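You operate a simulated robot arm through the tools that you are given. There is no shell and no other tool. Be economical: measure what you need, move in short steps, check, and stop when the job is done.

You run a simulated two-armed robot. Do the job below in one go: nothing can be reset, and whatever is moved stays where it is left.

JOB
Take the blank vial and put it on the top of the ledge of the control desk. Press the test button two times. Take the yellow-band large vial and leave it in the tray with grey grips. Fetch the blue-band large vial and set it in the grey tray. Close the locker door. Shut the drawer with the orange handle. Put the chipped vial with no band from the middle shelf of the store rack on the second shelf from the bottom of the corner unit. Push the stoppers drawer shut. Open the vials drawer, take the teal-band small vial from the inside of the vials drawer and put it on top of the blue-band lot pack, then shut the drawer. The order is free. Set down upright: blank vial.

It is judged by the outcome, as a careful person would: the job done as asked, and still so three seconds after it is handed in. It fails if anything else is knocked over, pushed out of place, dropped, spilled or broken. Lids that push on must go on centred and level and be pressed home; caps that screw on are set level and turned clockwise until they are tight.

ROBOT AND FRAMES
Two 7-joint arms with fingered hands on one trunk, on a base that drives. Base frame: it is fixed to the floor where the robot stands at the start and does not move with it; the origin is under the middle of the robot, x ahead of it, y to its left, z up; the surface under the hand at the start is at about z = 860. Units: mm, rad, N and s.
The left shoulder is at the start at [25, 215, 1172], the right one opposite. With the tool pointing down near the work surface each hand reaches from about 100 to 680 mm from the robot's upright axis, wherever it stands, measured 20 degrees to its own side. Places, roughly: blank vial [500, 0, 1000]; blue-band large vial (4x4x8 cm) [600, 1200, 900]; blue-band lot pack [500, -3750, 1000]; chipped vial with no band (3x3x7 cm) [-1800, 2200, 500]; drawer with the orange handle [-1000, 2100, 800]; grey tray (30x16x5 cm) [-1500, 2200, 500]; locker door [900, 2000, 1000]; second shelf of the corner unit [0, 2400, 500]; stoppers drawer [300, -1800, 600]; teal-band small vial (3x3x6 cm) [500, -1800, 700]; test button [500, 100, 900]; top of the ledge of the control desk (17x29 cm) [-1600, -1200, 800]; tray with grey grips (30x16x5 cm) [-200, 2400, 900]; vials drawer [400, -1800, 700]; yellow-band large vial (4x4x8 cm) [600, 500, 900]. Payload 3.6 kg a hand.
The TCP of each hand is the grasp point between the finger pads, 22 mm short of the fingertips. In the tool frame z runs along the fingers and y along their closing line. Largest opening 132 mm; the body of the gripper starts 60 mm behind the TCP. The gripper is a hand of 4 fingers: y runs from the thumb to the fingers, the wrist lies at [0, 0, -203] in the tool frame, and closing takes about 1.5 s.
Orientation is told as [roll, pitch, yaw] about the base's x, y, z axes, in that order, counted from this pose: with the fingers straight down and closing along the base's y, the tool's x points along the base's -x, its y along +y and its z along -z.

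CONTROLS
- The arms move only by the tool servo_tool. It takes "left_targets", "right_targets" or both (then of equal length, played together; a hand with none holds still); each is a list of rows, each a list of 2 entries, a list of its own where there are three numbers: the shift along the tool's x, y, z in units of 400 mm (1.0 is 400 mm), then the turn, a rotation vector about the tool's x, y, z in units of 90 degrees (1.0 is 90 degrees). In form: [[[x, y, z], [rx, ry, rz]], ...]. A call has 1 to 10 rows; each row is the pose to reach, as a shift and turn from the pose commanded when the call began, along the tool's axes at that moment. "left_gripper" and "right_gripper" are, for a hand that has rows, the closure in counts, from 0 (fully open) to 255 (shut), set as the call begins (left out, the last holds). A call with a number of a shift or a turn outside -1 to 1 is refused whole. A row lasts 0.2 s, in which the tool goes at most 50 mm and 0.15 rad; a call with a longer step from one row to the next is refused whole, and so is a gripper value outside its range. Where a pose cannot be reached the arm comes as near as it can. A force on the tool above 40 N (or 10 N above the force at the start of the call, whichever is more), or a blocked arm, ends the call early, and 0.2 s more pass. The fingers move at their own pace (about 108 mm/s each) and stop on an object; they squeeze with about 30 N. The grip force told is the motor's: it shows also when the fingers shut on nothing. Time passes only in rows, and 0.2 s behind the last, so rows that repeat a pose let the fingers close. It gives the time, the measured TCP pose, the force on the tool (base axes), the opening and the grip force at its end, in the units of the frame above (readings bear some noise), with the torque about the TCP (base axes, N m) and any sound that the robot's microphone picked up.
- Cameras (640 x 400 px; columns grow to the right, rows downward): "scene" is now at [153.5, 42.2, 1124.6]; the picture's right is [0.47, -0.88, -0.00], its down [0.04, 0.02, -1.00] and it looks along [0.88, 0.47, 0.05] (base axes); focal length 214 px, centre (320, 200). "left" rides on the left gripper at [-53, -53, -84] in its tool frame; the picture's right is [0.71, -0.71, 0.00], its down [0.53, 0.53, -0.67] and it looks along [0.47, 0.47, 0.74] (tool axes); focal length 247 px, centre (320, 200). "right" rides on the right gripper at [53, -53, -84] in its tool frame; the picture's right is [0.71, 0.71, 0.00], its down [-0.53, 0.53, -0.67] and it looks along [-0.47, 0.47, 0.74] (tool axes); focal length 247 px, centre (320, 200). There is no depth. A picture from a camera that has moved, and an enlarged one, comes with that camera's place and axes in the base frame and with its lens.
- grab_frame(camera): a new picture of that camera. No time passes.
- lift_body(by): slides the trunk up (or, below 0, down) by that many mm; the arms and the scene camera ride with it, the base frame stays. It gives what a move gives, with no picture.
- roll_base(legs): drives the robot by 1 to 6 legs, each [ahead, turn to the left] in mm and rad, along the robot's own axes; the way and the turn of a leg run together, so that a leg with both is an arc; at most 1500 mm and 3.142 rad a leg. The arms and the cameras ride along, it lands a little off, and it stops where it bumps. It gives what a move gives.
- preshape(shape, hand): the hand has 4 fingers and takes this shape, open, in about a second: jaw (thumb against the fingers, like two jaws); tri (thumb and two fingers); tip (a fingertip pinch); poke (one finger out to press); point (the index stretched); flat (the hand flat); cup (the hand cupped); fist (a fist). The gripper value then closes the fingers along that shape, each until it touches; the sizes above hold for jaw. It gives what a move gives, with no picture.
- aim_head(pan, tilt): turns the head with the scene camera to pan (to the left, within 1.047 rad either way) and tilt (down, from -0.506 to 1.204), counted from straight ahead of the robot. It gives what a move gives.
- enlarge(camera, box): a new picture of the part [left, top, right, bottom] of that camera's present view, enlarged. No time passes.
- sign_off(): hands the job in; it is judged then, once.

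Work in short steps. Places have to be worked out from the pictures, the camera data and where the tool is seen: move nearer, look again, correct. Check each grasp and each placing, and mend what went wrong. You have 483 turns and 246 pictures in all, those below and enlarged ones among them. Open the grippers and draw the arms clear of the work before you hand the job in, unless the task says otherwise.

The tools are called after ">>>" as name(argument=value, ...) on one line, values as JSON. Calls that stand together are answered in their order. servo_tool: Moves the arms, as the interface text tells. Its arguments: {"type":"object","properties":{"left_targets":{"type":"array","items":{"type":"array"}},"left_gripper":{"type":"number"},"right_targets":{"type":"array","items":{"type":"array"}},"right_gripper":{"type":"number"}},"required":[]} The other tools are called the same way: lift_body (by) slides the trunk up or down; preshape (shape, hand) gives the hand a shape; roll_base (legs) drives the base; aim_head (pan, tilt) turns the head that bears the scene camera; grab_frame (camera) takes a picture; enlarge (camera, box) takes an enlarged picture of a part of a camera's view; sign_off () hands the job in.

At the start:

```text
time_s: 0.0
left_tool_pos: [384.7, 396.1, 1250.7]
left_tcp_rot: [0.0, -0.001, -0.001]
left_force: [-0.2, -0.3, -0.9]
left_moment: [-0.02, -0.01, 0.02]
left_gripper_width: 131.8
left_grip_force: 0.0
left_shape: jaw
right_tool_pos: [447.2, -56.1, 1197.3]
right_tcp_rot: [0.001, 0.002, 0.0]
right_force: [0.4, -0.2, -0.7]
right_moment: [0.0, -0.01, -0.02]
right_gripper_width: 131.7
right_grip_force: 0.0
right_shape: jaw
trunk travel left (down, up): [-450.0, 226.0]
robot x, y, heading: [2.9, 2.1, -0.004]
head pan, tilt: [0.485, -0.052]
```

scene: 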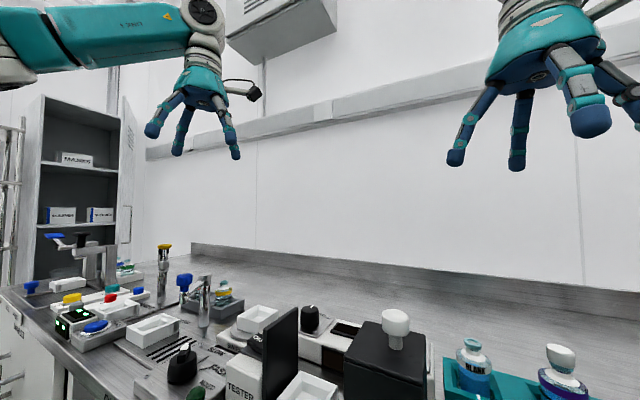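
right: 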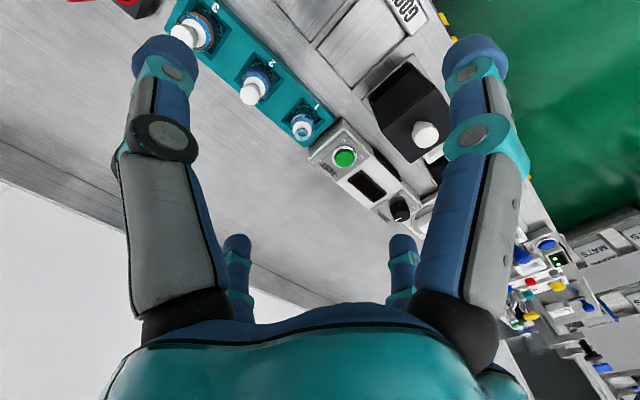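
left: 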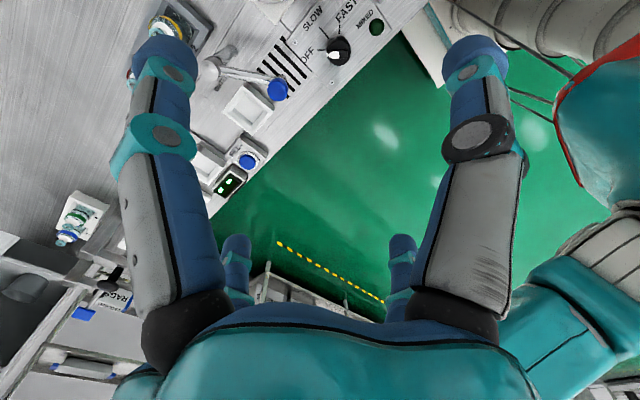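

I start by looking at the bench ahead: down and straight, then to the left and right.

>>> aim_head(pan=0.0, tilt=0.6)

>>> grab_frame(camera="scene")

```text
time_s: 1.0
left_tool_pos: [384.8, 394.7, 1250.8]
left_tcp_rot: [0.0, 0.0, -0.002]
left_force: [0.0, 1.0, 0.5]
left_moment: [-0.01, 0.03, -0.01]
left_gripper_width: 131.8
left_grip_force: 0.1
left_shape: jaw
right_tool_pos: [447.2, -56.9, 1198.5]
right_tcp_rot: [0.0, 0.001, -0.001]
right_force: [-1.2, -0.3, 0.7]
right_moment: [0.01, -0.01, 0.01]
right_gripper_width: 132.0
right_grip_force: 0.0
right_shape: jaw
trunk travel left (down, up): [-450.0, 226.0]
robot x, y, heading: [1.0, -0.2, 0.001]
head pan, tilt: [0.0, 0.6]
```

```text
242 pictures are left
camera scene: at [163.5, 1.0, 1064.8], right [0.0, -1.0, 0.0], down [-0.56, 0.0, -0.83], along [0.83, 0.0, -0.56], focal length 214 px, centre (320, 200)
```

scene: 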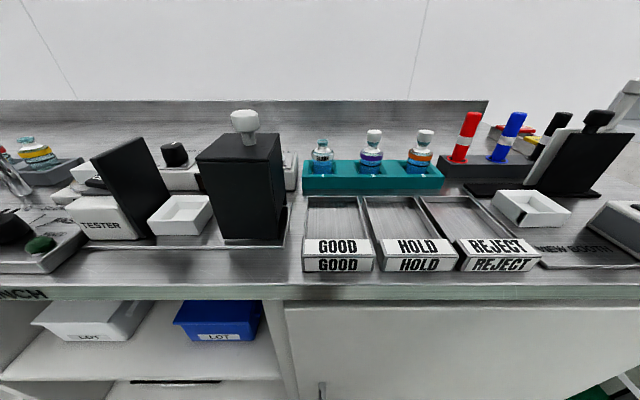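

The blank vial seems to be in the teal rack. I enlarge to see the rack and the tester.

>>> enlarge(camera="scene", box=[60, 90, 460, 290])

>>> enlarge(camera="right", box=[160, 0, 460, 240])

```text
1.60 times, centred on (260, 190) of scene
camera zoom: at [163.5, 1.0, 1064.8], right [0.0, -1.0, 0.0], down [-0.56, 0.0, -0.83], along [0.83, 0.0, -0.56], focal length 343 px, centre (416, 216)
```

zoom: 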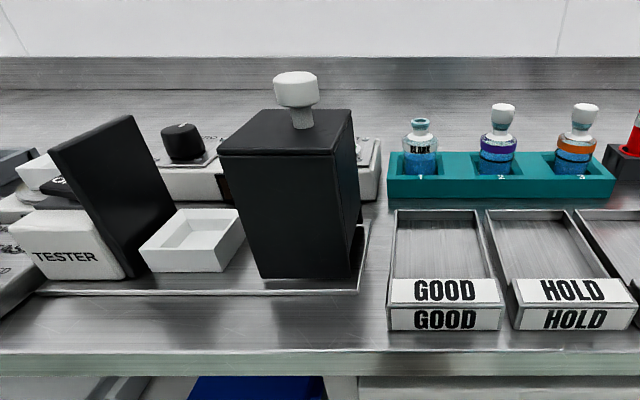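

```text
1.67 times, centred on (310, 120) of right
camera zoom: at [393.2, -110.7, 1282.6], right [-0.71, 0.71, 0.0], down [0.53, 0.53, 0.67], along [0.47, 0.47, -0.74], focal length 412 px, centre (337, 333)
```

zoom: 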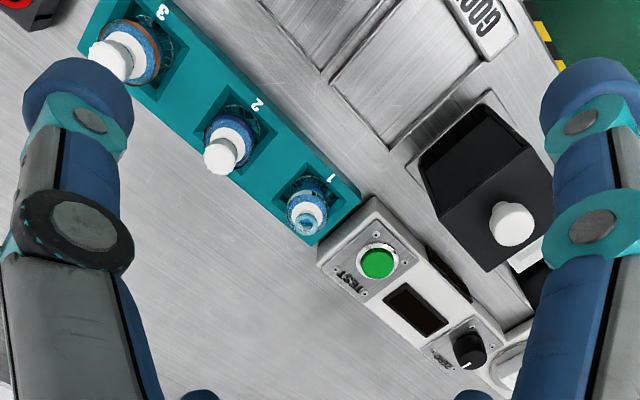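

The TEST button (green) is at about (530, 88, ~905) and the BLANK vial top at (528, -8, 941). I shape the right hand for poking and look at it.

>>> preshape(hand="right", shape="poke")

>>> grab_frame(camera="right")

>>> aim_head(pan=-0.1, tilt=0.2)

>>> grab_frame(camera="scene")

```text
time_s: 1.9
left_tool_pos: [385.5, 395.7, 1251.4]
left_tcp_rot: [-0.001, 0.0, 0.001]
left_force: [0.0, 0.5, -0.5]
left_moment: [0.0, 0.02, -0.01]
left_gripper_width: 131.9
left_grip_force: 0.0
left_shape: jaw
right_tool_pos: [447.1, -57.0, 1199.1]
right_tcp_rot: [0.0, 0.002, 0.0]
right_force: [0.3, -0.3, 1.1]
right_moment: [-0.02, -0.02, 0.03]
right_gripper_width: 0.2
right_grip_force: 0.2
right_shape: poke
trunk travel left (down, up): [-450.0, 226.0]
robot x, y, heading: [1.6, 3.2, 0.002]
head pan, tilt: [0.0, 0.6]
```

```text
239 pictures are left
camera right: at [393.2, -110.7, 1282.6], right [-0.71, 0.71, 0.0], down [0.53, 0.53, 0.67], along [0.47, 0.47, -0.74], focal length 247 px, centre (320, 200)
```

right: 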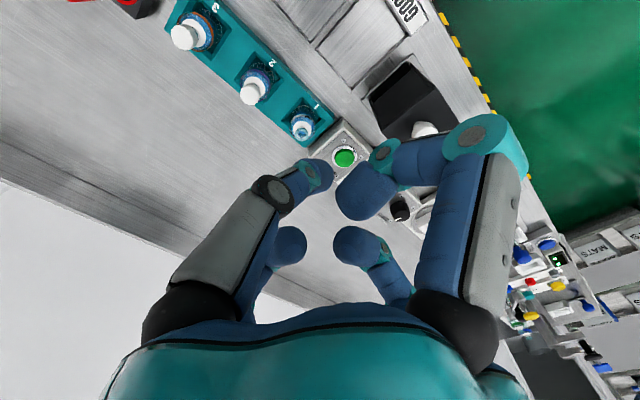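

```text
time_s: 2.8
left_tool_pos: [384.8, 396.4, 1251.2]
left_tcp_rot: [-0.001, -0.001, 0.0]
left_force: [-0.8, -0.1, 0.0]
left_moment: [0.01, -0.03, -0.01]
left_gripper_width: 131.9
left_grip_force: 0.1
left_shape: jaw
right_tool_pos: [446.6, -57.3, 1197.8]
right_tcp_rot: [-0.002, 0.003, 0.002]
right_force: [0.1, -0.1, 0.2]
right_moment: [0.02, 0.0, 0.0]
right_gripper_width: 0.0
right_grip_force: 0.0
right_shape: poke
trunk travel left (down, up): [-450.0, 226.0]
robot x, y, heading: [1.8, 1.0, 0.006]
head pan, tilt: [-0.099, 0.201]
```

```text
238 pictures are left
camera scene: at [167.8, -8.3, 1101.4], right [-0.1, -1.0, 0.0], down [-0.2, 0.02, -0.98], along [0.97, -0.1, -0.2], focal length 214 px, centre (320, 200)
```

scene: 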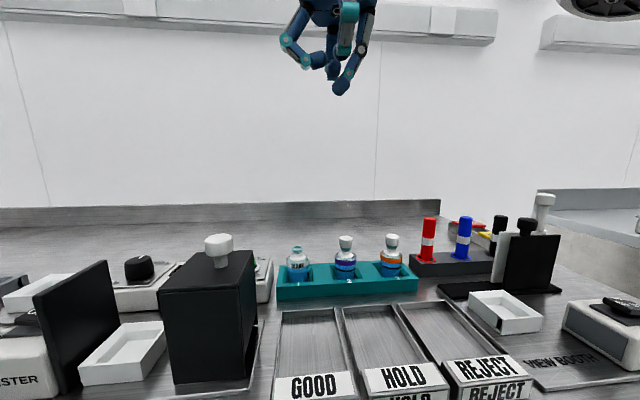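

The poke tip lies on the tool axis about 22 mm beyond the TCP. I move it above the button, staying high, and look.

>>> servo_tool(right_targets=[[[-0.04, 0.07, 0.05], [0, 0, 0]], [[-0.08, 0.14, 0.1], [0, 0, 0]], [[-0.12, 0.21, 0.18], [0, 0, 0]], [[-0.16, 0.28, 0.26], [0, 0, 0]], [[-0.205, 0.36, 0.34], [0, 0, 0]], [[-0.205, 0.3625, 0.42], [0, 0, 0]], [[-0.205, 0.3625, 0.495], [0, 0, 0]], [[-0.205, 0.3625, 0.495], [0, 0, 0]]])

>>> grab_frame(camera="right")

>>> grab_frame(camera="scene")

```text
time_s: 4.4
left_tool_pos: [385.1, 393.7, 1252.2]
left_tcp_rot: [0.0, -0.001, -0.001]
left_force: [0.9, -0.6, -0.6]
left_moment: [0.03, 0.04, -0.01]
left_gripper_width: 131.8
left_grip_force: 0.1
left_shape: jaw
right_tool_pos: [575.3, 3.6, 999.7]
right_tcp_rot: [0.003, 0.023, -0.159]
right_force: [0.3, -0.4, 0.0]
right_moment: [0.04, -0.01, 0.01]
right_gripper_width: 0.0
right_grip_force: 0.0
right_shape: poke
right hand out of reach, approached as far as the arm can: row 5
trunk travel left (down, up): [-450.0, 226.0]
robot x, y, heading: [-1.1, -1.2, 0.002]
head pan, tilt: [-0.099, 0.201]
stopped in row 7 (right hand): the arm was blocked; the commanded pose is now the measured one
```

```text
237 pictures are left
camera right: at [516.0, -40.8, 1084.1], right [-0.59, 0.81, 0.02], down [0.62, 0.43, 0.66], along [0.53, 0.4, -0.75], focal length 247 px, centre (320, 200)
```

right: 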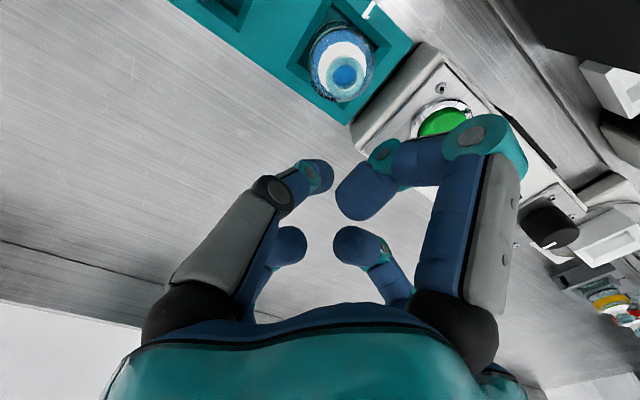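

```text
236 pictures are left
camera scene: at [168.3, -9.5, 1101.4], right [-0.1, -0.99, 0.0], down [-0.2, 0.02, -0.98], along [0.97, -0.1, -0.2], focal length 214 px, centre (320, 200)
```

scene: 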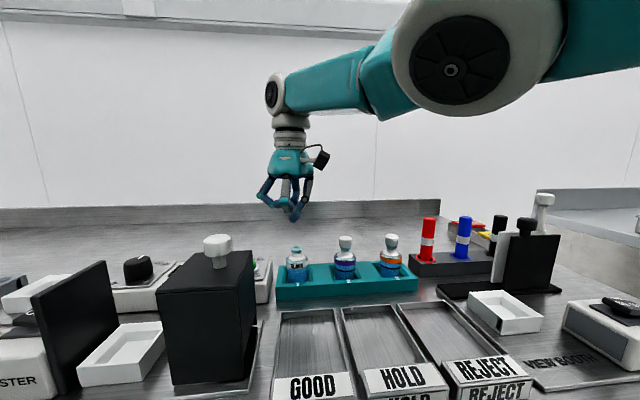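

The right hand can't reach across the body, so I retract it and use the left hand for the button.

>>> servo_tool(right_targets=[[[0.0, 0.0, -0.1], [0, 0, 0]], [[0.05, 0.0, -0.2], [0, 0, 0]], [[0.1, -0.08, -0.28], [0, 0, 0]], [[0.18, -0.16, -0.32], [0, 0, 0.05]], [[0.26, -0.24, -0.34], [0, 0, 0.1]], [[0.32, -0.32, -0.36], [0, 0, 0.1]], [[0.36, -0.42, -0.36], [0, 0, 0.1]]])

>>> preshape(hand="right", shape="jaw")

>>> preshape(hand="left", shape="poke")

```text
time_s: 6.0
left_tool_pos: [383.7, 395.6, 1252.5]
left_tcp_rot: [-0.001, 0.0, 0.001]
left_force: [0.3, 0.1, 0.1]
left_moment: [-0.02, -0.04, 0.03]
left_gripper_width: 132.0
left_grip_force: 0.1
left_shape: jaw
right_tool_pos: [404.8, -139.8, 1146.2]
right_tcp_rot: [0.001, 0.02, -0.313]
right_force: [0.0, -0.4, -0.4]
right_moment: [0.02, -0.02, -0.01]
right_gripper_width: 0.2
right_grip_force: 0.1
right_shape: poke
trunk travel left (down, up): [-450.0, 226.0]
robot x, y, heading: [-0.7, -1.7, 0.001]
head pan, tilt: [-0.099, 0.201]
```

```text
time_s: 6.9
left_tool_pos: [384.8, 395.0, 1251.7]
left_tcp_rot: [-0.001, 0.001, 0.002]
left_force: [-0.2, 0.0, -0.2]
left_moment: [-0.01, -0.02, -0.03]
left_gripper_width: 131.7
left_grip_force: 0.0
left_shape: jaw
right_tool_pos: [405.5, -137.1, 1146.9]
right_tcp_rot: [-0.001, 0.019, -0.312]
right_force: [0.1, -0.6, 0.7]
right_moment: [0.04, -0.01, 0.02]
right_gripper_width: 132.0
right_grip_force: 0.0
right_shape: jaw
trunk travel left (down, up): [-450.0, 226.0]
robot x, y, heading: [-2.1, -0.9, -0.006]
head pan, tilt: [-0.099, 0.201]
```

```text
time_s: 7.8
left_tool_pos: [384.3, 396.6, 1252.2]
left_tcp_rot: [0.001, 0.0, 0.003]
left_force: [-0.3, -0.1, -0.1]
left_moment: [0.01, 0.02, 0.01]
left_gripper_width: 0.1
left_grip_force: 0.1
left_shape: poke
right_tool_pos: [405.1, -136.0, 1147.0]
right_tcp_rot: [0.0, 0.021, -0.31]
right_force: [0.3, 0.7, -1.2]
right_moment: [0.01, 0.0, 0.0]
right_gripper_width: 131.6
right_grip_force: 0.1
right_shape: jaw
trunk travel left (down, up): [-450.0, 226.0]
robot x, y, heading: [0.5, -3.5, -0.0]
head pan, tilt: [-0.099, 0.201]
```

Now the left hand goes to above the button.

>>> servo_tool(left_targets=[[[-0.04, -0.1, 0.03], [0, 0, 0]], [[-0.08, -0.2, 0.06], [0, 0, 0]], [[-0.12, -0.3, 0.1], [0, 0, 0]], [[-0.16, -0.4, 0.14], [0, 0, 0]], [[-0.2, -0.5, 0.19], [0, 0, 0]], [[-0.25, -0.59, 0.25], [0, 0, 0]], [[-0.3, -0.67, 0.32], [0, 0, 0]], [[-0.34, -0.74, 0.4], [0, 0, 0]], [[-0.3575, -0.7725, 0.5], [0, 0, 0]], [[-0.3575, -0.7725, 0.605], [0, 0, 0]]])

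>>> grab_frame(camera="left")

>>> grab_frame(camera="scene")

```text
time_s: 10.0
left_tool_pos: [531.4, 85.0, 1008.5]
left_tcp_rot: [-0.002, 0.001, 0.001]
left_force: [-0.8, 0.3, -0.2]
left_moment: [-0.02, 0.0, 0.01]
left_gripper_width: 0.0
left_grip_force: 0.1
left_shape: poke
right_tool_pos: [405.6, -137.3, 1145.6]
right_tcp_rot: [0.0, 0.023, -0.312]
right_force: [0.6, 0.6, -0.2]
right_moment: [0.0, -0.01, -0.01]
right_gripper_width: 131.9
right_grip_force: 0.1
right_shape: jaw
trunk travel left (down, up): [-450.0, 226.0]
robot x, y, heading: [2.8, 2.2, 0.002]
head pan, tilt: [-0.099, 0.201]
```

```text
235 pictures are left
camera left: at [584.7, 32.3, 1093.2], right [-0.71, -0.71, 0.0], down [-0.53, 0.53, 0.67], along [-0.47, 0.47, -0.74], focal length 247 px, centre (320, 200)
```

left: 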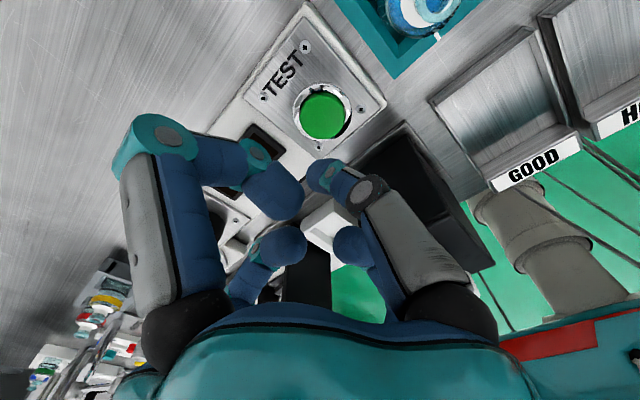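

```text
234 pictures are left
camera scene: at [168.4, -8.2, 1101.4], right [-0.1, -1.0, 0.0], down [-0.2, 0.02, -0.98], along [0.97, -0.1, -0.2], focal length 214 px, centre (320, 200)
```

scene: 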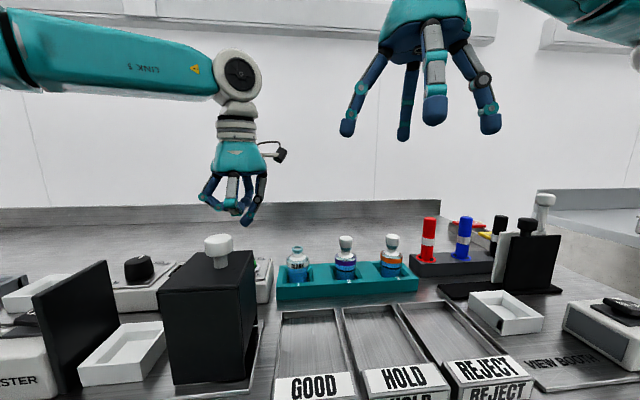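

The tip is aligned over the button centre (529, 85). I lower it to near the surface and check.

>>> servo_tool(left_targets=[[[0.005, 0, 0.08], [0, 0, 0]], [[0.005, 0, 0.14], [0, 0, 0]], [[0.005, 0, 0.17], [0, 0, 0]], [[0.005, 0, 0.18], [0, 0, 0]]])

>>> grab_frame(camera="left")

```text
time_s: 11.0
left_tool_pos: [526.4, 86.4, 937.4]
left_tcp_rot: [0.0, -0.002, 0.0]
left_force: [0.5, -1.2, 3.0]
left_moment: [-0.03, -0.05, -0.03]
left_gripper_width: 0.0
left_grip_force: 0.2
left_shape: poke
right_tool_pos: [406.3, -137.4, 1145.4]
right_tcp_rot: [0.0, 0.02, -0.31]
right_force: [0.1, 0.5, 0.6]
right_moment: [0.01, -0.03, 0.0]
right_gripper_width: 131.9
right_grip_force: 0.0
right_shape: jaw
trunk travel left (down, up): [-450.0, 226.0]
robot x, y, heading: [1.3, 5.2, -0.002]
head pan, tilt: [-0.099, 0.201]
heard: click
```

```text
233 pictures are left
camera left: at [580.2, 33.7, 1022.5], right [-0.71, -0.71, 0.0], down [-0.53, 0.53, 0.67], along [-0.47, 0.47, -0.74], focal length 247 px, centre (320, 200)
```

left: 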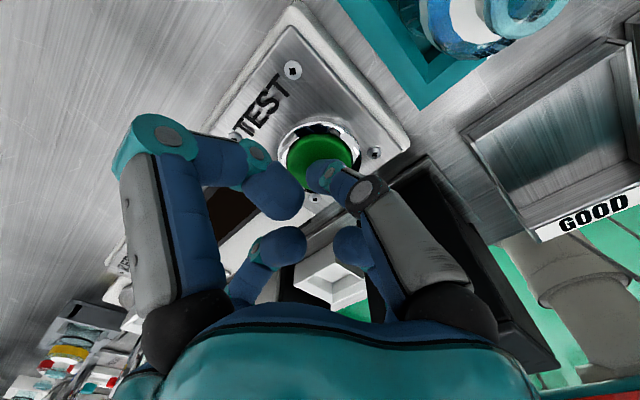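

A click was heard: that is press one. I raise by 20 mm to release.

>>> servo_tool(left_targets=[[[0, 0, -0.03], [0, 0, 0]], [[0, 0, -0.06], [0, 0, 0]], [[0, 0, -0.06], [0, 0, 0]]])

>>> servo_tool(left_targets=[[[0, 0, 0.03], [0, 0, 0]], [[0, 0, 0.05], [0, 0, 0]], [[0, 0, 0.06], [0, 0, 0]], [[0, 0, 0.06], [0, 0, 0]]])

```text
time_s: 11.8
left_tool_pos: [526.4, 86.2, 962.3]
left_tcp_rot: [0.0, 0.0, 0.001]
left_force: [1.2, 0.8, 0.2]
left_moment: [0.0, -0.01, 0.02]
left_gripper_width: 0.1
left_grip_force: 0.1
left_shape: poke
right_tool_pos: [406.5, -136.3, 1146.3]
right_tcp_rot: [0.0, 0.022, -0.311]
right_force: [0.5, -0.5, 0.0]
right_moment: [0.02, 0.06, -0.04]
right_gripper_width: 131.7
right_grip_force: 0.1
right_shape: jaw
trunk travel left (down, up): [-450.0, 226.0]
robot x, y, heading: [-0.8, 0.0, 0.001]
head pan, tilt: [-0.099, 0.201]
```

```text
time_s: 12.8
left_tool_pos: [526.1, 86.2, 938.1]
left_tcp_rot: [-0.001, -0.001, 0.001]
left_force: [-0.1, 0.1, 1.5]
left_moment: [-0.06, 0.0, -0.01]
left_gripper_width: 0.1
left_grip_force: 0.0
left_shape: poke
right_tool_pos: [406.0, -136.8, 1146.0]
right_tcp_rot: [0.001, 0.023, -0.311]
right_force: [0.0, -0.2, 0.3]
right_moment: [0.02, 0.02, 0.02]
right_gripper_width: 131.8
right_grip_force: 0.0
right_shape: jaw
trunk travel left (down, up): [-450.0, 226.0]
robot x, y, heading: [-1.5, 0.2, -0.005]
head pan, tilt: [-0.099, 0.201]
heard: click
```

Two clicks done. I lift the left hand away to the left side and reshape it to jaw, then look toward the left part of the bench.

>>> servo_tool(left_targets=[[[0, 0, -0.1], [0, 0, 0]], [[0, 0, -0.2], [0, 0, 0]], [[0.0, 0, -0.32], [0, 0, 0]], [[0.03, 0.06, -0.42], [0, 0, 0]], [[0.08, 0.14, -0.5], [0, 0, 0]], [[0.14, 0.22, -0.56], [0, 0, 0]], [[0.2, 0.31, -0.6], [0, 0, 0]], [[0.26, 0.4, -0.62], [0, 0, 0]], [[0.3, 0.5, -0.62], [0, 0, 0]], [[0.33, 0.6, -0.62], [0, 0, 0]]])

>>> preshape(hand="left", shape="jaw")

>>> aim_head(pan=0.75, tilt=0.45)

>>> grab_frame(camera="scene")

```text
time_s: 15.0
left_tool_pos: [391.7, 327.5, 1185.0]
left_tcp_rot: [0.0, 0.0, 0.001]
left_force: [1.0, 1.0, -0.6]
left_moment: [-0.02, 0.03, 0.03]
left_gripper_width: 0.0
left_grip_force: 0.1
left_shape: poke
right_tool_pos: [405.7, -137.9, 1146.3]
right_tcp_rot: [-0.001, 0.019, -0.31]
right_force: [0.4, -0.3, 0.2]
right_moment: [-0.02, 0.02, -0.01]
right_gripper_width: 132.1
right_grip_force: 0.1
right_shape: jaw
trunk travel left (down, up): [-450.0, 226.0]
robot x, y, heading: [1.8, 0.2, -0.002]
head pan, tilt: [-0.099, 0.201]
```

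```text
time_s: 15.9
left_tool_pos: [393.2, 326.0, 1185.6]
left_tcp_rot: [0.001, 0.0, 0.004]
left_force: [0.6, -0.3, -0.6]
left_moment: [-0.02, 0.02, 0.0]
left_gripper_width: 131.9
left_grip_force: 0.0
left_shape: jaw
right_tool_pos: [405.7, -136.2, 1146.4]
right_tcp_rot: [0.001, 0.024, -0.31]
right_force: [-0.4, -0.2, 0.6]
right_moment: [-0.01, 0.02, -0.02]
right_gripper_width: 131.9
right_grip_force: 0.1
right_shape: jaw
trunk travel left (down, up): [-450.0, 226.0]
robot x, y, heading: [-3.4, -0.4, -0.001]
head pan, tilt: [-0.099, 0.201]
```

```text
time_s: 17.1
left_tool_pos: [392.4, 325.6, 1186.2]
left_tcp_rot: [-0.001, 0.0, 0.002]
left_force: [0.6, 0.1, 0.7]
left_moment: [0.0, -0.01, -0.01]
left_gripper_width: 132.0
left_grip_force: 0.1
left_shape: jaw
right_tool_pos: [405.4, -136.5, 1145.1]
right_tcp_rot: [-0.001, 0.02, -0.309]
right_force: [-0.5, -0.3, 0.3]
right_moment: [-0.02, -0.02, 0.0]
right_gripper_width: 131.7
right_grip_force: 0.1
right_shape: jaw
trunk travel left (down, up): [-450.0, 226.0]
robot x, y, heading: [-0.2, -1.0, -0.0]
head pan, tilt: [0.75, 0.45]
```

```text
232 pictures are left
camera scene: at [142.4, 63.5, 1078.3], right [0.68, -0.73, 0.0], down [-0.32, -0.3, -0.9], along [0.66, 0.61, -0.44], focal length 214 px, centre (320, 200)
```

scene: 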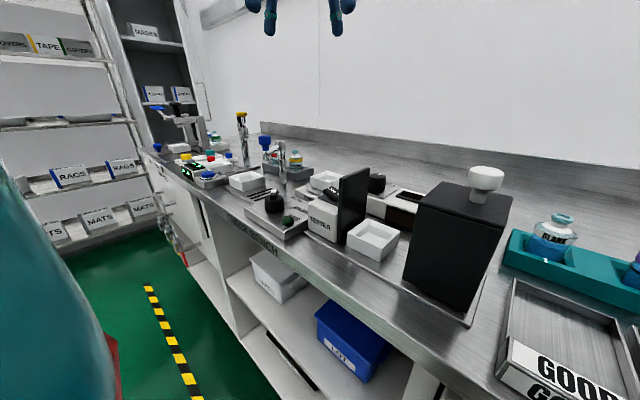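

I zoom into the left part of the bench to locate the yellow- and blue-band vials.

>>> enlarge(camera="scene", box=[140, 70, 340, 250])

```text
2.22 times, centred on (240, 160) of scene
camera zoom: at [142.4, 63.5, 1078.3], right [0.68, -0.73, 0.0], down [-0.32, -0.3, -0.9], along [0.66, 0.61, -0.44], focal length 477 px, centre (498, 289)
```

zoom: 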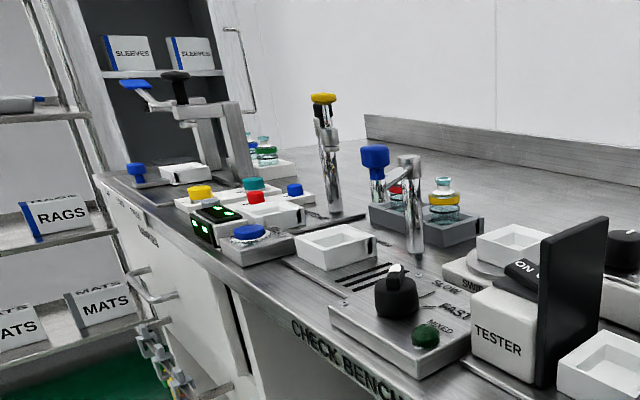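

The yellow-band vial stands in a grey stand near (600, 500). I drive along the bench to y ≈ 420 and face it.

>>> roll_base(legs=[[0, 1.571], [420, 0], [0, -1.571]])

>>> aim_head(pan=0.1, tilt=0.45)

>>> grab_frame(camera="scene")

```text
time_s: 19.6
left_tool_pos: [45.9, 487.3, 1187.1]
left_tcp_rot: [-0.005, -0.002, 0.73]
left_force: [0.0, 0.4, -0.9]
left_moment: [-0.01, -0.04, -0.01]
left_gripper_width: 131.8
left_grip_force: 0.2
left_shape: jaw
right_tool_pos: [365.4, 152.0, 1146.2]
right_tcp_rot: [-0.001, 0.019, 0.416]
right_force: [-0.1, -0.3, 0.1]
right_moment: [-0.03, -0.04, -0.05]
right_gripper_width: 132.1
right_grip_force: 0.1
right_shape: jaw
trunk travel left (down, up): [-450.0, 226.0]
robot x, y, heading: [-25.5, -21.2, 0.646]
head pan, tilt: [0.75, 0.45]
stopped in leg 1: the robot was blocked; the commanded pose is now the measured one
```

```text
time_s: 20.6
left_tool_pos: [49.6, 486.9, 1186.2]
left_tcp_rot: [0.0, -0.002, 0.729]
left_force: [0.5, -0.2, -0.4]
left_moment: [0.03, 0.0, 0.01]
left_gripper_width: 132.1
left_grip_force: 0.1
left_shape: jaw
right_tool_pos: [369.0, 149.5, 1146.9]
right_tcp_rot: [-0.002, 0.02, 0.417]
right_force: [-0.7, -0.9, 0.2]
right_moment: [0.01, -0.02, 0.01]
right_gripper_width: 131.9
right_grip_force: 0.1
right_shape: jaw
trunk travel left (down, up): [-450.0, 226.0]
robot x, y, heading: [-25.2, -20.4, 0.64]
head pan, tilt: [0.099, 0.45]
```

```text
230 pictures are left
camera scene: at [102.9, 88.1, 1078.3], right [0.68, -0.74, 0.0], down [-0.32, -0.29, -0.9], along [0.66, 0.61, -0.44], focal length 214 px, centre (320, 200)
```

scene: 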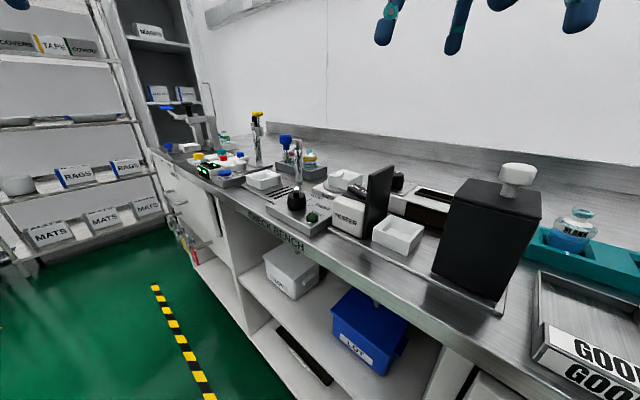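

The base corner hit the bench front. I back away, turn, drive along, turn back and approach.

>>> roll_base(legs=[[-250, 0], [0, 0.931], [590, 0], [0, -1.571]])

```text
time_s: 24.5
left_tool_pos: [-550.2, 231.5, 1186.3]
left_tcp_rot: [-0.002, -0.002, 1.561]
left_force: [-0.9, 0.2, -2.0]
left_moment: [0.01, -0.07, 0.0]
left_gripper_width: 132.0
left_grip_force: 0.0
left_shape: jaw
right_tool_pos: [-84.8, 240.8, 1147.0]
right_tcp_rot: [-0.002, 0.023, 1.246]
right_force: [-0.8, -0.1, 0.5]
right_moment: [0.03, -0.06, 0.0]
right_gripper_width: 132.0
right_grip_force: 0.1
right_shape: jaw
trunk travel left (down, up): [-450.0, 226.0]
robot x, y, heading: [-186.9, -171.0, 1.492]
head pan, tilt: [0.099, 0.45]
stopped in leg 2: the robot was blocked; the commanded pose is now the measured one
```

Blocked again near the end of the turn; I look around to see why.

>>> aim_head(pan=0.6, tilt=0.5)

>>> grab_frame(camera="scene")

>>> aim_head(pan=-0.5, tilt=0.9)

>>> grab_frame(camera="scene")

```text
time_s: 25.5
left_tool_pos: [-547.3, 230.3, 1187.1]
left_tcp_rot: [0.001, -0.001, 1.559]
left_force: [0.5, -0.5, 0.7]
left_moment: [-0.02, -0.02, 0.0]
left_gripper_width: 132.0
left_grip_force: 0.2
left_shape: jaw
right_tool_pos: [-83.3, 240.3, 1146.3]
right_tcp_rot: [0.0, 0.021, 1.245]
right_force: [0.6, 0.5, 0.3]
right_moment: [0.0, 0.02, 0.01]
right_gripper_width: 131.8
right_grip_force: 0.1
right_shape: jaw
trunk travel left (down, up): [-450.0, 226.0]
robot x, y, heading: [-184.6, -169.0, 1.494]
head pan, tilt: [0.6, 0.499]
```

```text
229 pictures are left
camera scene: at [-226.0, -14.3, 1073.8], right [0.87, 0.5, 0.0], down [0.24, -0.42, -0.88], along [-0.44, 0.76, -0.48], focal length 214 px, centre (320, 200)
```

scene: 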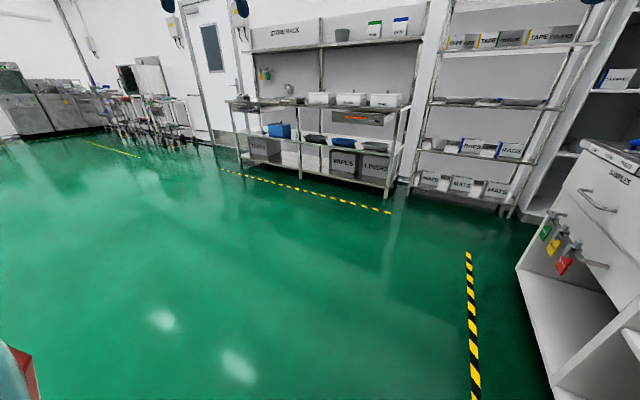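

```text
time_s: 26.8
left_tool_pos: [-546.7, 229.9, 1186.5]
left_tcp_rot: [0.0, -0.002, 1.557]
left_force: [-0.3, -0.4, -0.8]
left_moment: [0.02, -0.01, -0.02]
left_gripper_width: 131.8
left_grip_force: 0.0
left_shape: jaw
right_tool_pos: [-85.5, 240.4, 1146.3]
right_tcp_rot: [0.0, 0.019, 1.247]
right_force: [0.0, 0.1, 0.6]
right_moment: [0.01, 0.01, 0.01]
right_gripper_width: 132.0
right_grip_force: 0.0
right_shape: jaw
trunk travel left (down, up): [-450.0, 226.0]
robot x, y, heading: [-183.7, -170.2, 1.493]
head pan, tilt: [-0.499, 0.901]
```

```text
228 pictures are left
camera scene: at [-139.7, -30.1, 1040.0], right [0.84, -0.55, 0.0], down [-0.43, -0.66, -0.62], along [0.34, 0.52, -0.78], focal length 214 px, centre (320, 200)
```

scene: 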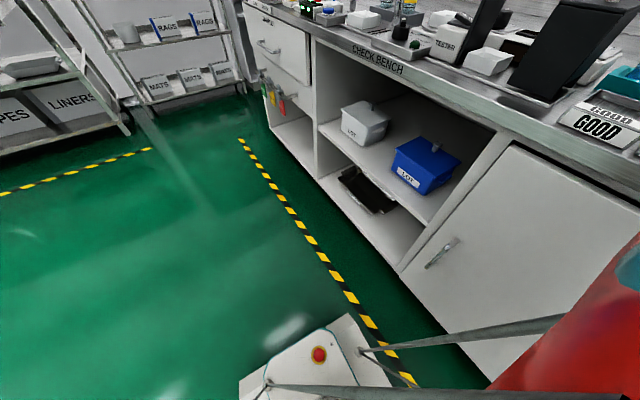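

The way ahead is clear; probably the rear touched something. I drive ahead along the bench and then turn to face it.

>>> roll_base(legs=[[590, 0.06], [0, -1.553]])

>>> aim_head(pan=0.0, tilt=0.5)

>>> grab_frame(camera="scene")

```text
time_s: 32.5
left_tool_pos: [-80.4, 954.1, 1188.9]
left_tcp_rot: [0.004, -0.004, 0.687]
left_force: [1.0, -0.7, -0.9]
left_moment: [-0.01, 0.05, 0.01]
left_gripper_width: 132.0
left_grip_force: 0.0
left_shape: jaw
right_tool_pos: [223.8, 602.9, 1147.4]
right_tcp_rot: [0.001, 0.023, 0.373]
right_force: [0.8, -0.5, 1.1]
right_moment: [0.0, 0.04, 0.04]
right_gripper_width: 131.9
right_grip_force: 0.0
right_shape: jaw
trunk travel left (down, up): [-450.0, 226.0]
robot x, y, heading: [-182.9, 455.6, 0.588]
head pan, tilt: [-0.499, 0.901]
stopped in leg 2: the robot was blocked; the commanded pose is now the measured one
```

```text
time_s: 33.5
left_tool_pos: [-83.0, 955.2, 1187.7]
left_tcp_rot: [0.0, -0.004, 0.686]
left_force: [0.3, 1.4, -0.1]
left_moment: [0.02, -0.01, -0.01]
left_gripper_width: 131.9
left_grip_force: 0.1
left_shape: jaw
right_tool_pos: [222.6, 606.4, 1147.9]
right_tcp_rot: [0.0, 0.022, 0.375]
right_force: [-0.2, -0.1, 0.6]
right_moment: [0.01, 0.0, 0.03]
right_gripper_width: 132.1
right_grip_force: 0.0
right_shape: jaw
trunk travel left (down, up): [-450.0, 226.0]
robot x, y, heading: [-182.8, 450.1, 0.587]
head pan, tilt: [0.0, 0.499]
```

```text
227 pictures are left
camera scene: at [-44.9, 544.9, 1073.7], right [0.55, -0.83, 0.0], down [-0.4, -0.27, -0.88], along [0.73, 0.49, -0.48], focal length 214 px, centre (320, 200)
```

scene: 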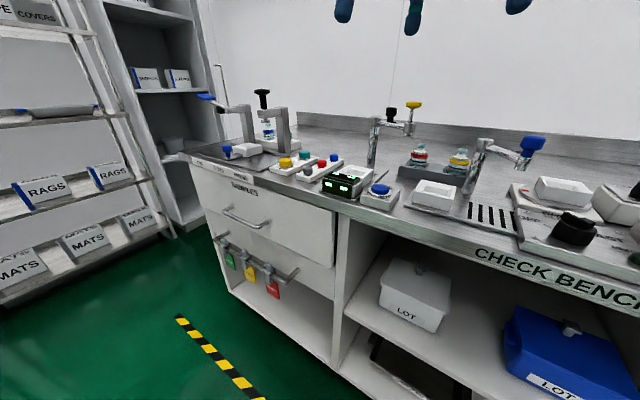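

Blocked once more; I look steeply down at both sides to see the base and its surroundings.

>>> aim_head(pan=-1.0, tilt=1.0)

>>> grab_frame(camera="scene")

>>> aim_head(pan=1.04, tilt=0.7)

>>> grab_frame(camera="scene")

```text
time_s: 34.7
left_tool_pos: [-83.0, 954.9, 1189.2]
left_tcp_rot: [0.001, -0.003, 0.687]
left_force: [-0.2, 0.5, -0.2]
left_moment: [0.01, -0.02, 0.02]
left_gripper_width: 131.9
left_grip_force: 0.0
left_shape: jaw
right_tool_pos: [221.8, 605.7, 1149.4]
right_tcp_rot: [0.0, 0.022, 0.372]
right_force: [0.2, 0.1, 0.2]
right_moment: [0.01, -0.03, -0.03]
right_gripper_width: 132.0
right_grip_force: 0.0
right_shape: jaw
trunk travel left (down, up): [-450.0, 226.0]
robot x, y, heading: [-185.6, 448.1, 0.592]
head pan, tilt: [-1.0, 1.0]
```

```text
226 pictures are left
camera scene: at [-56.7, 466.4, 1032.8], right [-0.4, -0.92, 0.0], down [-0.77, 0.34, -0.54], along [0.49, -0.22, -0.84], focal length 214 px, centre (320, 200)
```

scene: 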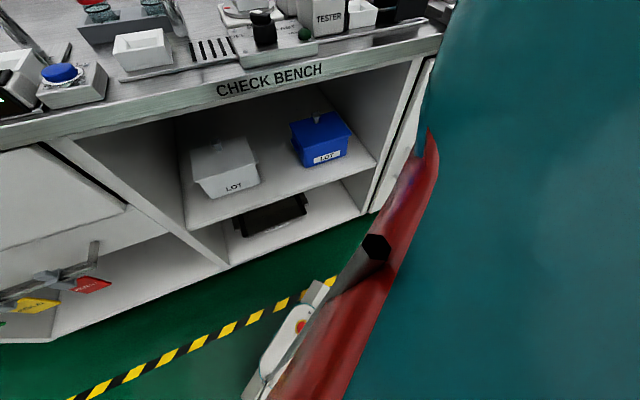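

```text
time_s: 36.7
left_tool_pos: [-83.1, 955.5, 1188.3]
left_tcp_rot: [0.004, -0.003, 0.686]
left_force: [0.1, -0.2, -0.9]
left_moment: [-0.01, 0.01, 0.01]
left_gripper_width: 132.0
left_grip_force: 0.0
left_shape: jaw
right_tool_pos: [220.7, 606.8, 1147.6]
right_tcp_rot: [-0.001, 0.021, 0.373]
right_force: [0.1, -0.4, 0.3]
right_moment: [0.03, -0.02, 0.01]
right_gripper_width: 131.9
right_grip_force: 0.1
right_shape: jaw
trunk travel left (down, up): [-450.0, 226.0]
robot x, y, heading: [-184.1, 449.4, 0.586]
head pan, tilt: [1.04, 0.7]
```

```text
225 pictures are left
camera scene: at [-125.5, 579.0, 1056.1], right [1.0, 0.06, 0.0], down [0.04, -0.64, -0.76], along [-0.04, 0.76, -0.64], focal length 214 px, centre (320, 200)
```

scene: 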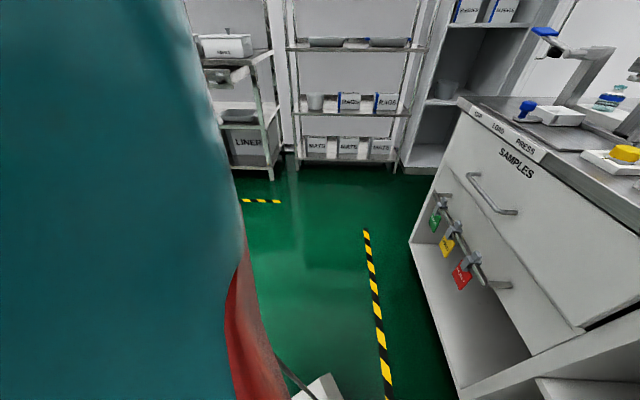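

Nothing obvious is near the front. I retry the remaining turn with a small leg to learn more.

>>> roll_base(legs=[[0, -0.3]])

```text
time_s: 38.1
left_tool_pos: [63.6, 905.2, 1188.1]
left_tcp_rot: [0.001, -0.003, 0.393]
left_force: [1.0, -0.6, 0.2]
left_moment: [0.01, 0.01, 0.02]
left_gripper_width: 131.7
left_grip_force: 0.1
left_shape: jaw
right_tool_pos: [253.3, 483.6, 1147.7]
right_tcp_rot: [-0.001, 0.021, 0.081]
right_force: [-1.0, 0.1, 0.3]
right_moment: [0.0, -0.03, -0.01]
right_gripper_width: 131.6
right_grip_force: 0.0
right_shape: jaw
trunk travel left (down, up): [-450.0, 226.0]
robot x, y, heading: [-181.3, 465.7, 0.296]
head pan, tilt: [1.04, 0.7]
```

The turn worked this time. I finish turning to face the bench.

>>> roll_base(legs=[[0, -0.3]])

>>> aim_head(pan=0.0, tilt=0.5)

>>> grab_frame(camera="scene")

```text
time_s: 39.5
left_tool_pos: [184.1, 812.1, 1188.8]
left_tcp_rot: [0.001, -0.004, 0.087]
left_force: [-0.4, -0.5, -0.4]
left_moment: [0.0, 0.02, 0.02]
left_gripper_width: 132.2
left_grip_force: 0.1
left_shape: jaw
right_tool_pos: [238.1, 351.0, 1148.6]
right_tcp_rot: [-0.002, 0.02, -0.225]
right_force: [0.2, 0.3, -0.2]
right_moment: [0.02, -0.01, 0.0]
right_gripper_width: 131.7
right_grip_force: 0.1
right_shape: jaw
trunk travel left (down, up): [-450.0, 226.0]
robot x, y, heading: [-182.8, 478.9, -0.019]
head pan, tilt: [1.04, 0.7]
```

```text
time_s: 40.8
left_tool_pos: [183.8, 811.3, 1190.3]
left_tcp_rot: [0.002, -0.002, 0.088]
left_force: [-0.7, 0.2, 0.2]
left_moment: [-0.03, 0.02, 0.0]
left_gripper_width: 131.8
left_grip_force: 0.1
left_shape: jaw
right_tool_pos: [237.9, 351.4, 1148.7]
right_tcp_rot: [0.0, 0.02, -0.226]
right_force: [-0.1, -0.1, -0.2]
right_moment: [0.04, 0.05, -0.01]
right_gripper_width: 131.7
right_grip_force: 0.1
right_shape: jaw
trunk travel left (down, up): [-450.0, 226.0]
robot x, y, heading: [-181.7, 474.5, -0.015]
head pan, tilt: [0.0, 0.499]
```

```text
224 pictures are left
camera scene: at [-16.6, 477.0, 1073.8], right [-0.02, -1.0, 0.0], down [-0.48, 0.01, -0.88], along [0.88, -0.01, -0.48], focal length 214 px, centre (320, 200)
```

scene: 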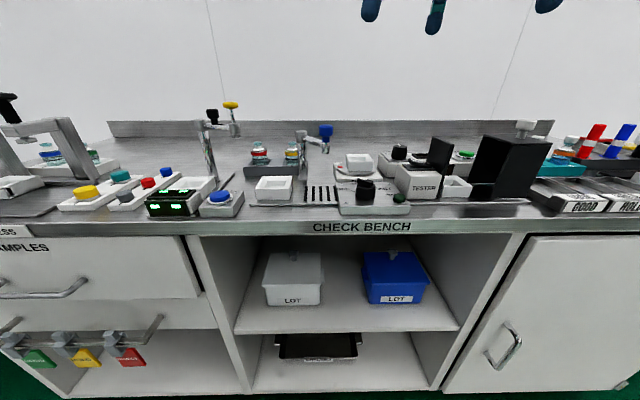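

Now facing the bench at y ≈ 475. I drive ahead 175 mm and zoom on the vial stand.

>>> roll_base(legs=[[175, 0.015]])

>>> enlarge(camera="scene", box=[170, 50, 430, 230])

>>> grab_frame(camera="right")

>>> grab_frame(camera="left")

```text
time_s: 42.2
left_tool_pos: [352.0, 816.7, 1188.9]
left_tcp_rot: [0.002, -0.002, 0.101]
left_force: [-0.1, 0.0, -0.6]
left_moment: [0.02, 0.03, -0.03]
left_gripper_width: 132.1
left_grip_force: 0.0
left_shape: jaw
right_tool_pos: [413.2, 355.8, 1148.7]
right_tcp_rot: [0.0, 0.021, -0.211]
right_force: [0.0, -0.7, -0.2]
right_moment: [-0.03, 0.04, 0.02]
right_gripper_width: 132.1
right_grip_force: 0.1
right_shape: jaw
trunk travel left (down, up): [-450.0, 226.0]
robot x, y, heading: [-12.7, 475.0, -0.0]
head pan, tilt: [0.0, 0.499]
```

```text
2.22 times, centred on (300, 140) of scene
camera zoom: at [156.2, 477.2, 1073.6], right [0.0, -1.0, 0.0], down [-0.48, 0.0, -0.88], along [0.88, 0.0, -0.48], focal length 477 px, centre (364, 333)
```

zoom: 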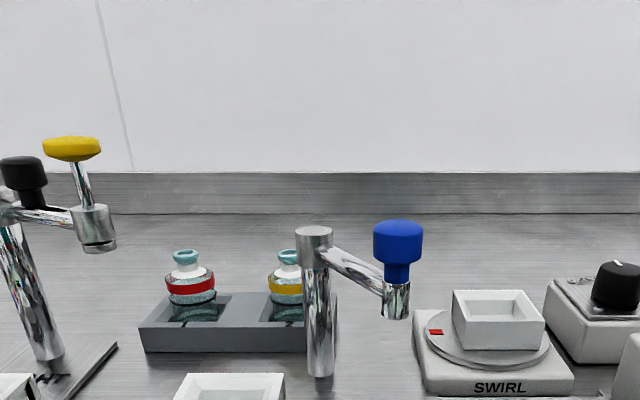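

```text
222 pictures are left
camera right: at [351.4, 314.1, 1233.5], right [-0.54, 0.84, 0.01], down [0.64, 0.4, 0.66], along [0.55, 0.37, -0.75], focal length 247 px, centre (320, 200)
```

right: 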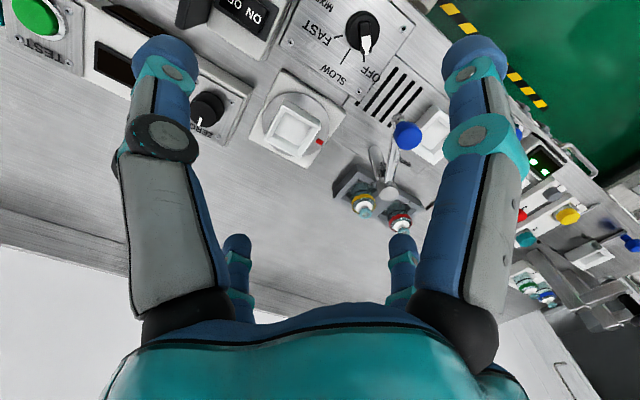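

```text
221 pictures are left
camera left: at [410.7, 767.8, 1273.3], right [-0.63, -0.78, 0.0], down [-0.58, 0.47, 0.67], along [-0.52, 0.42, -0.74], focal length 247 px, centre (320, 200)
```

left: 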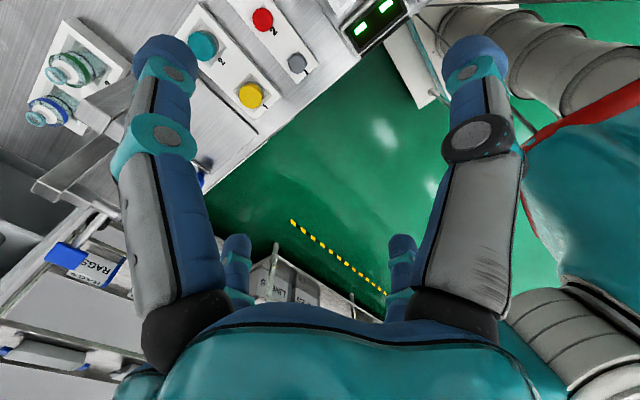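

The yellow-band vial top works out at about (551, 544, 932), with a post at (485, 513) and the red-band vial at y ≈ 631. I bring the left hand high over it, turned a little so the post falls between fingers, with a narrower opening.

>>> servo_tool(left_targets=[[[-0.047, -0.081, 0.01], [0, 0, 0.03]], [[-0.095, -0.162, 0.02], [0, 0, 0.06]], [[-0.142, -0.243, 0.03], [0, 0, 0.1]], [[-0.19, -0.324, 0.04], [0, 0, 0.13]], [[-0.237, -0.405, 0.05], [0, 0, 0.16]], [[-0.285, -0.486, 0.06], [0, 0, 0.2]], [[-0.332, -0.567, 0.08], [0, 0, 0.23]], [[-0.38, -0.648, 0.1], [0, 0, 0.26]], [[-0.427, -0.729, 0.12], [0, 0, 0.2865]], [[-0.427, -0.729, 0.2], [0, 0, 0.2865]]], left_gripper=90)

>>> grab_frame(camera="left")

>>> grab_frame(camera="scene")

```text
time_s: 44.4
left_tool_pos: [548.9, 540.5, 1110.0]
left_tcp_rot: [0.003, -0.002, -0.35]
left_force: [-0.7, -0.8, -0.1]
left_moment: [-0.02, -0.02, -0.01]
left_gripper_width: 86.2
left_grip_force: 0.1
left_shape: jaw
right_tool_pos: [412.5, 357.3, 1148.8]
right_tcp_rot: [-0.003, 0.022, -0.212]
right_force: [-0.7, 0.5, -0.3]
right_moment: [-0.02, 0.05, 0.0]
right_gripper_width: 132.1
right_grip_force: 0.1
right_shape: jaw
trunk travel left (down, up): [-450.0, 226.0]
robot x, y, heading: [-10.7, 479.8, -0.002]
head pan, tilt: [0.0, 0.499]
```

```text
220 pictures are left
camera left: at [580.9, 472.1, 1194.2], right [-0.91, -0.42, 0.0], down [-0.32, 0.67, 0.67], along [-0.28, 0.61, -0.74], focal length 247 px, centre (320, 200)
```

left: 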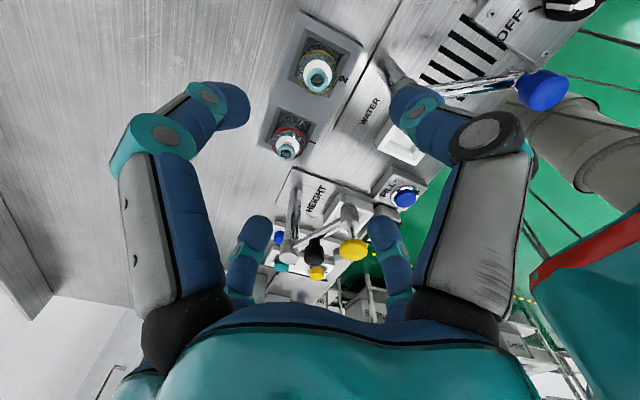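

```text
219 pictures are left
camera scene: at [155.6, 477.9, 1073.7], right [0.0, -1.0, 0.0], down [-0.48, 0.0, -0.88], along [0.88, 0.0, -0.48], focal length 214 px, centre (320, 200)
```

scene: 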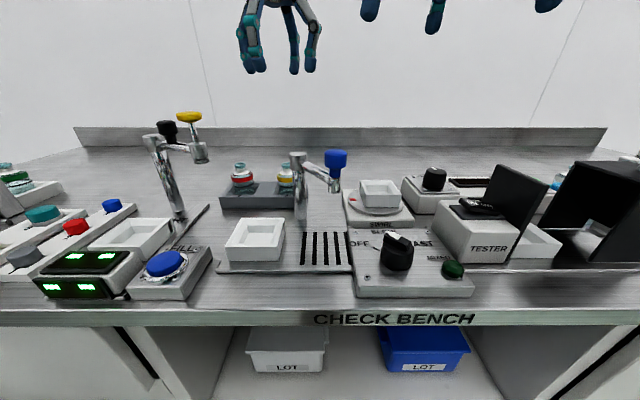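

The vial is at (554, 538). I correct, narrow the fingers to ~67 mm and lower to z 960 for a closer look.

>>> servo_tool(left_targets=[[[-0.014, -0.003, 0.05], [0, 0, 0]], [[-0.014, -0.003, 0.15], [0, 0, 0]], [[-0.014, -0.003, 0.25], [0, 0, 0]], [[-0.014, -0.003, 0.34], [0, 0, 0]], [[-0.014, -0.003, 0.375], [0, 0, 0]], [[-0.014, -0.003, 0.375], [0, 0, 0]]], left_gripper=126)

>>> grab_frame(camera="left")

>>> grab_frame(camera="scene")

```text
time_s: 45.8
left_tool_pos: [557.0, 538.0, 958.4]
left_tcp_rot: [0.002, -0.004, -0.349]
left_force: [-0.6, 1.4, 0.5]
left_moment: [-0.03, -0.01, -0.01]
left_gripper_width: 67.1
left_grip_force: 0.0
left_shape: jaw
right_tool_pos: [411.8, 354.4, 1149.6]
right_tcp_rot: [0.0, 0.021, -0.213]
right_force: [-0.5, 0.1, 0.4]
right_moment: [0.04, 0.03, -0.06]
right_gripper_width: 132.1
right_grip_force: 0.1
right_shape: jaw
trunk travel left (down, up): [-450.0, 226.0]
robot x, y, heading: [-10.9, 475.4, -0.003]
head pan, tilt: [0.0, 0.499]
```

```text
218 pictures are left
camera left: at [588.3, 470.4, 1043.1], right [-0.91, -0.42, 0.0], down [-0.32, 0.67, 0.67], along [-0.28, 0.61, -0.74], focal length 247 px, centre (320, 200)
```

left: 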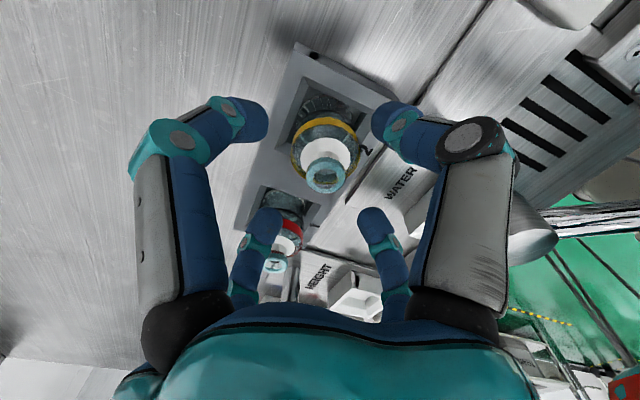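

```text
217 pictures are left
camera scene: at [155.1, 477.0, 1073.8], right [0.0, -1.0, 0.0], down [-0.48, 0.0, -0.88], along [0.88, 0.0, -0.48], focal length 214 px, centre (320, 200)
```

scene: 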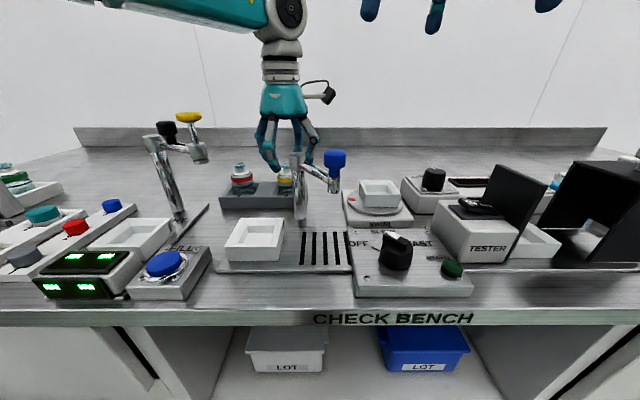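

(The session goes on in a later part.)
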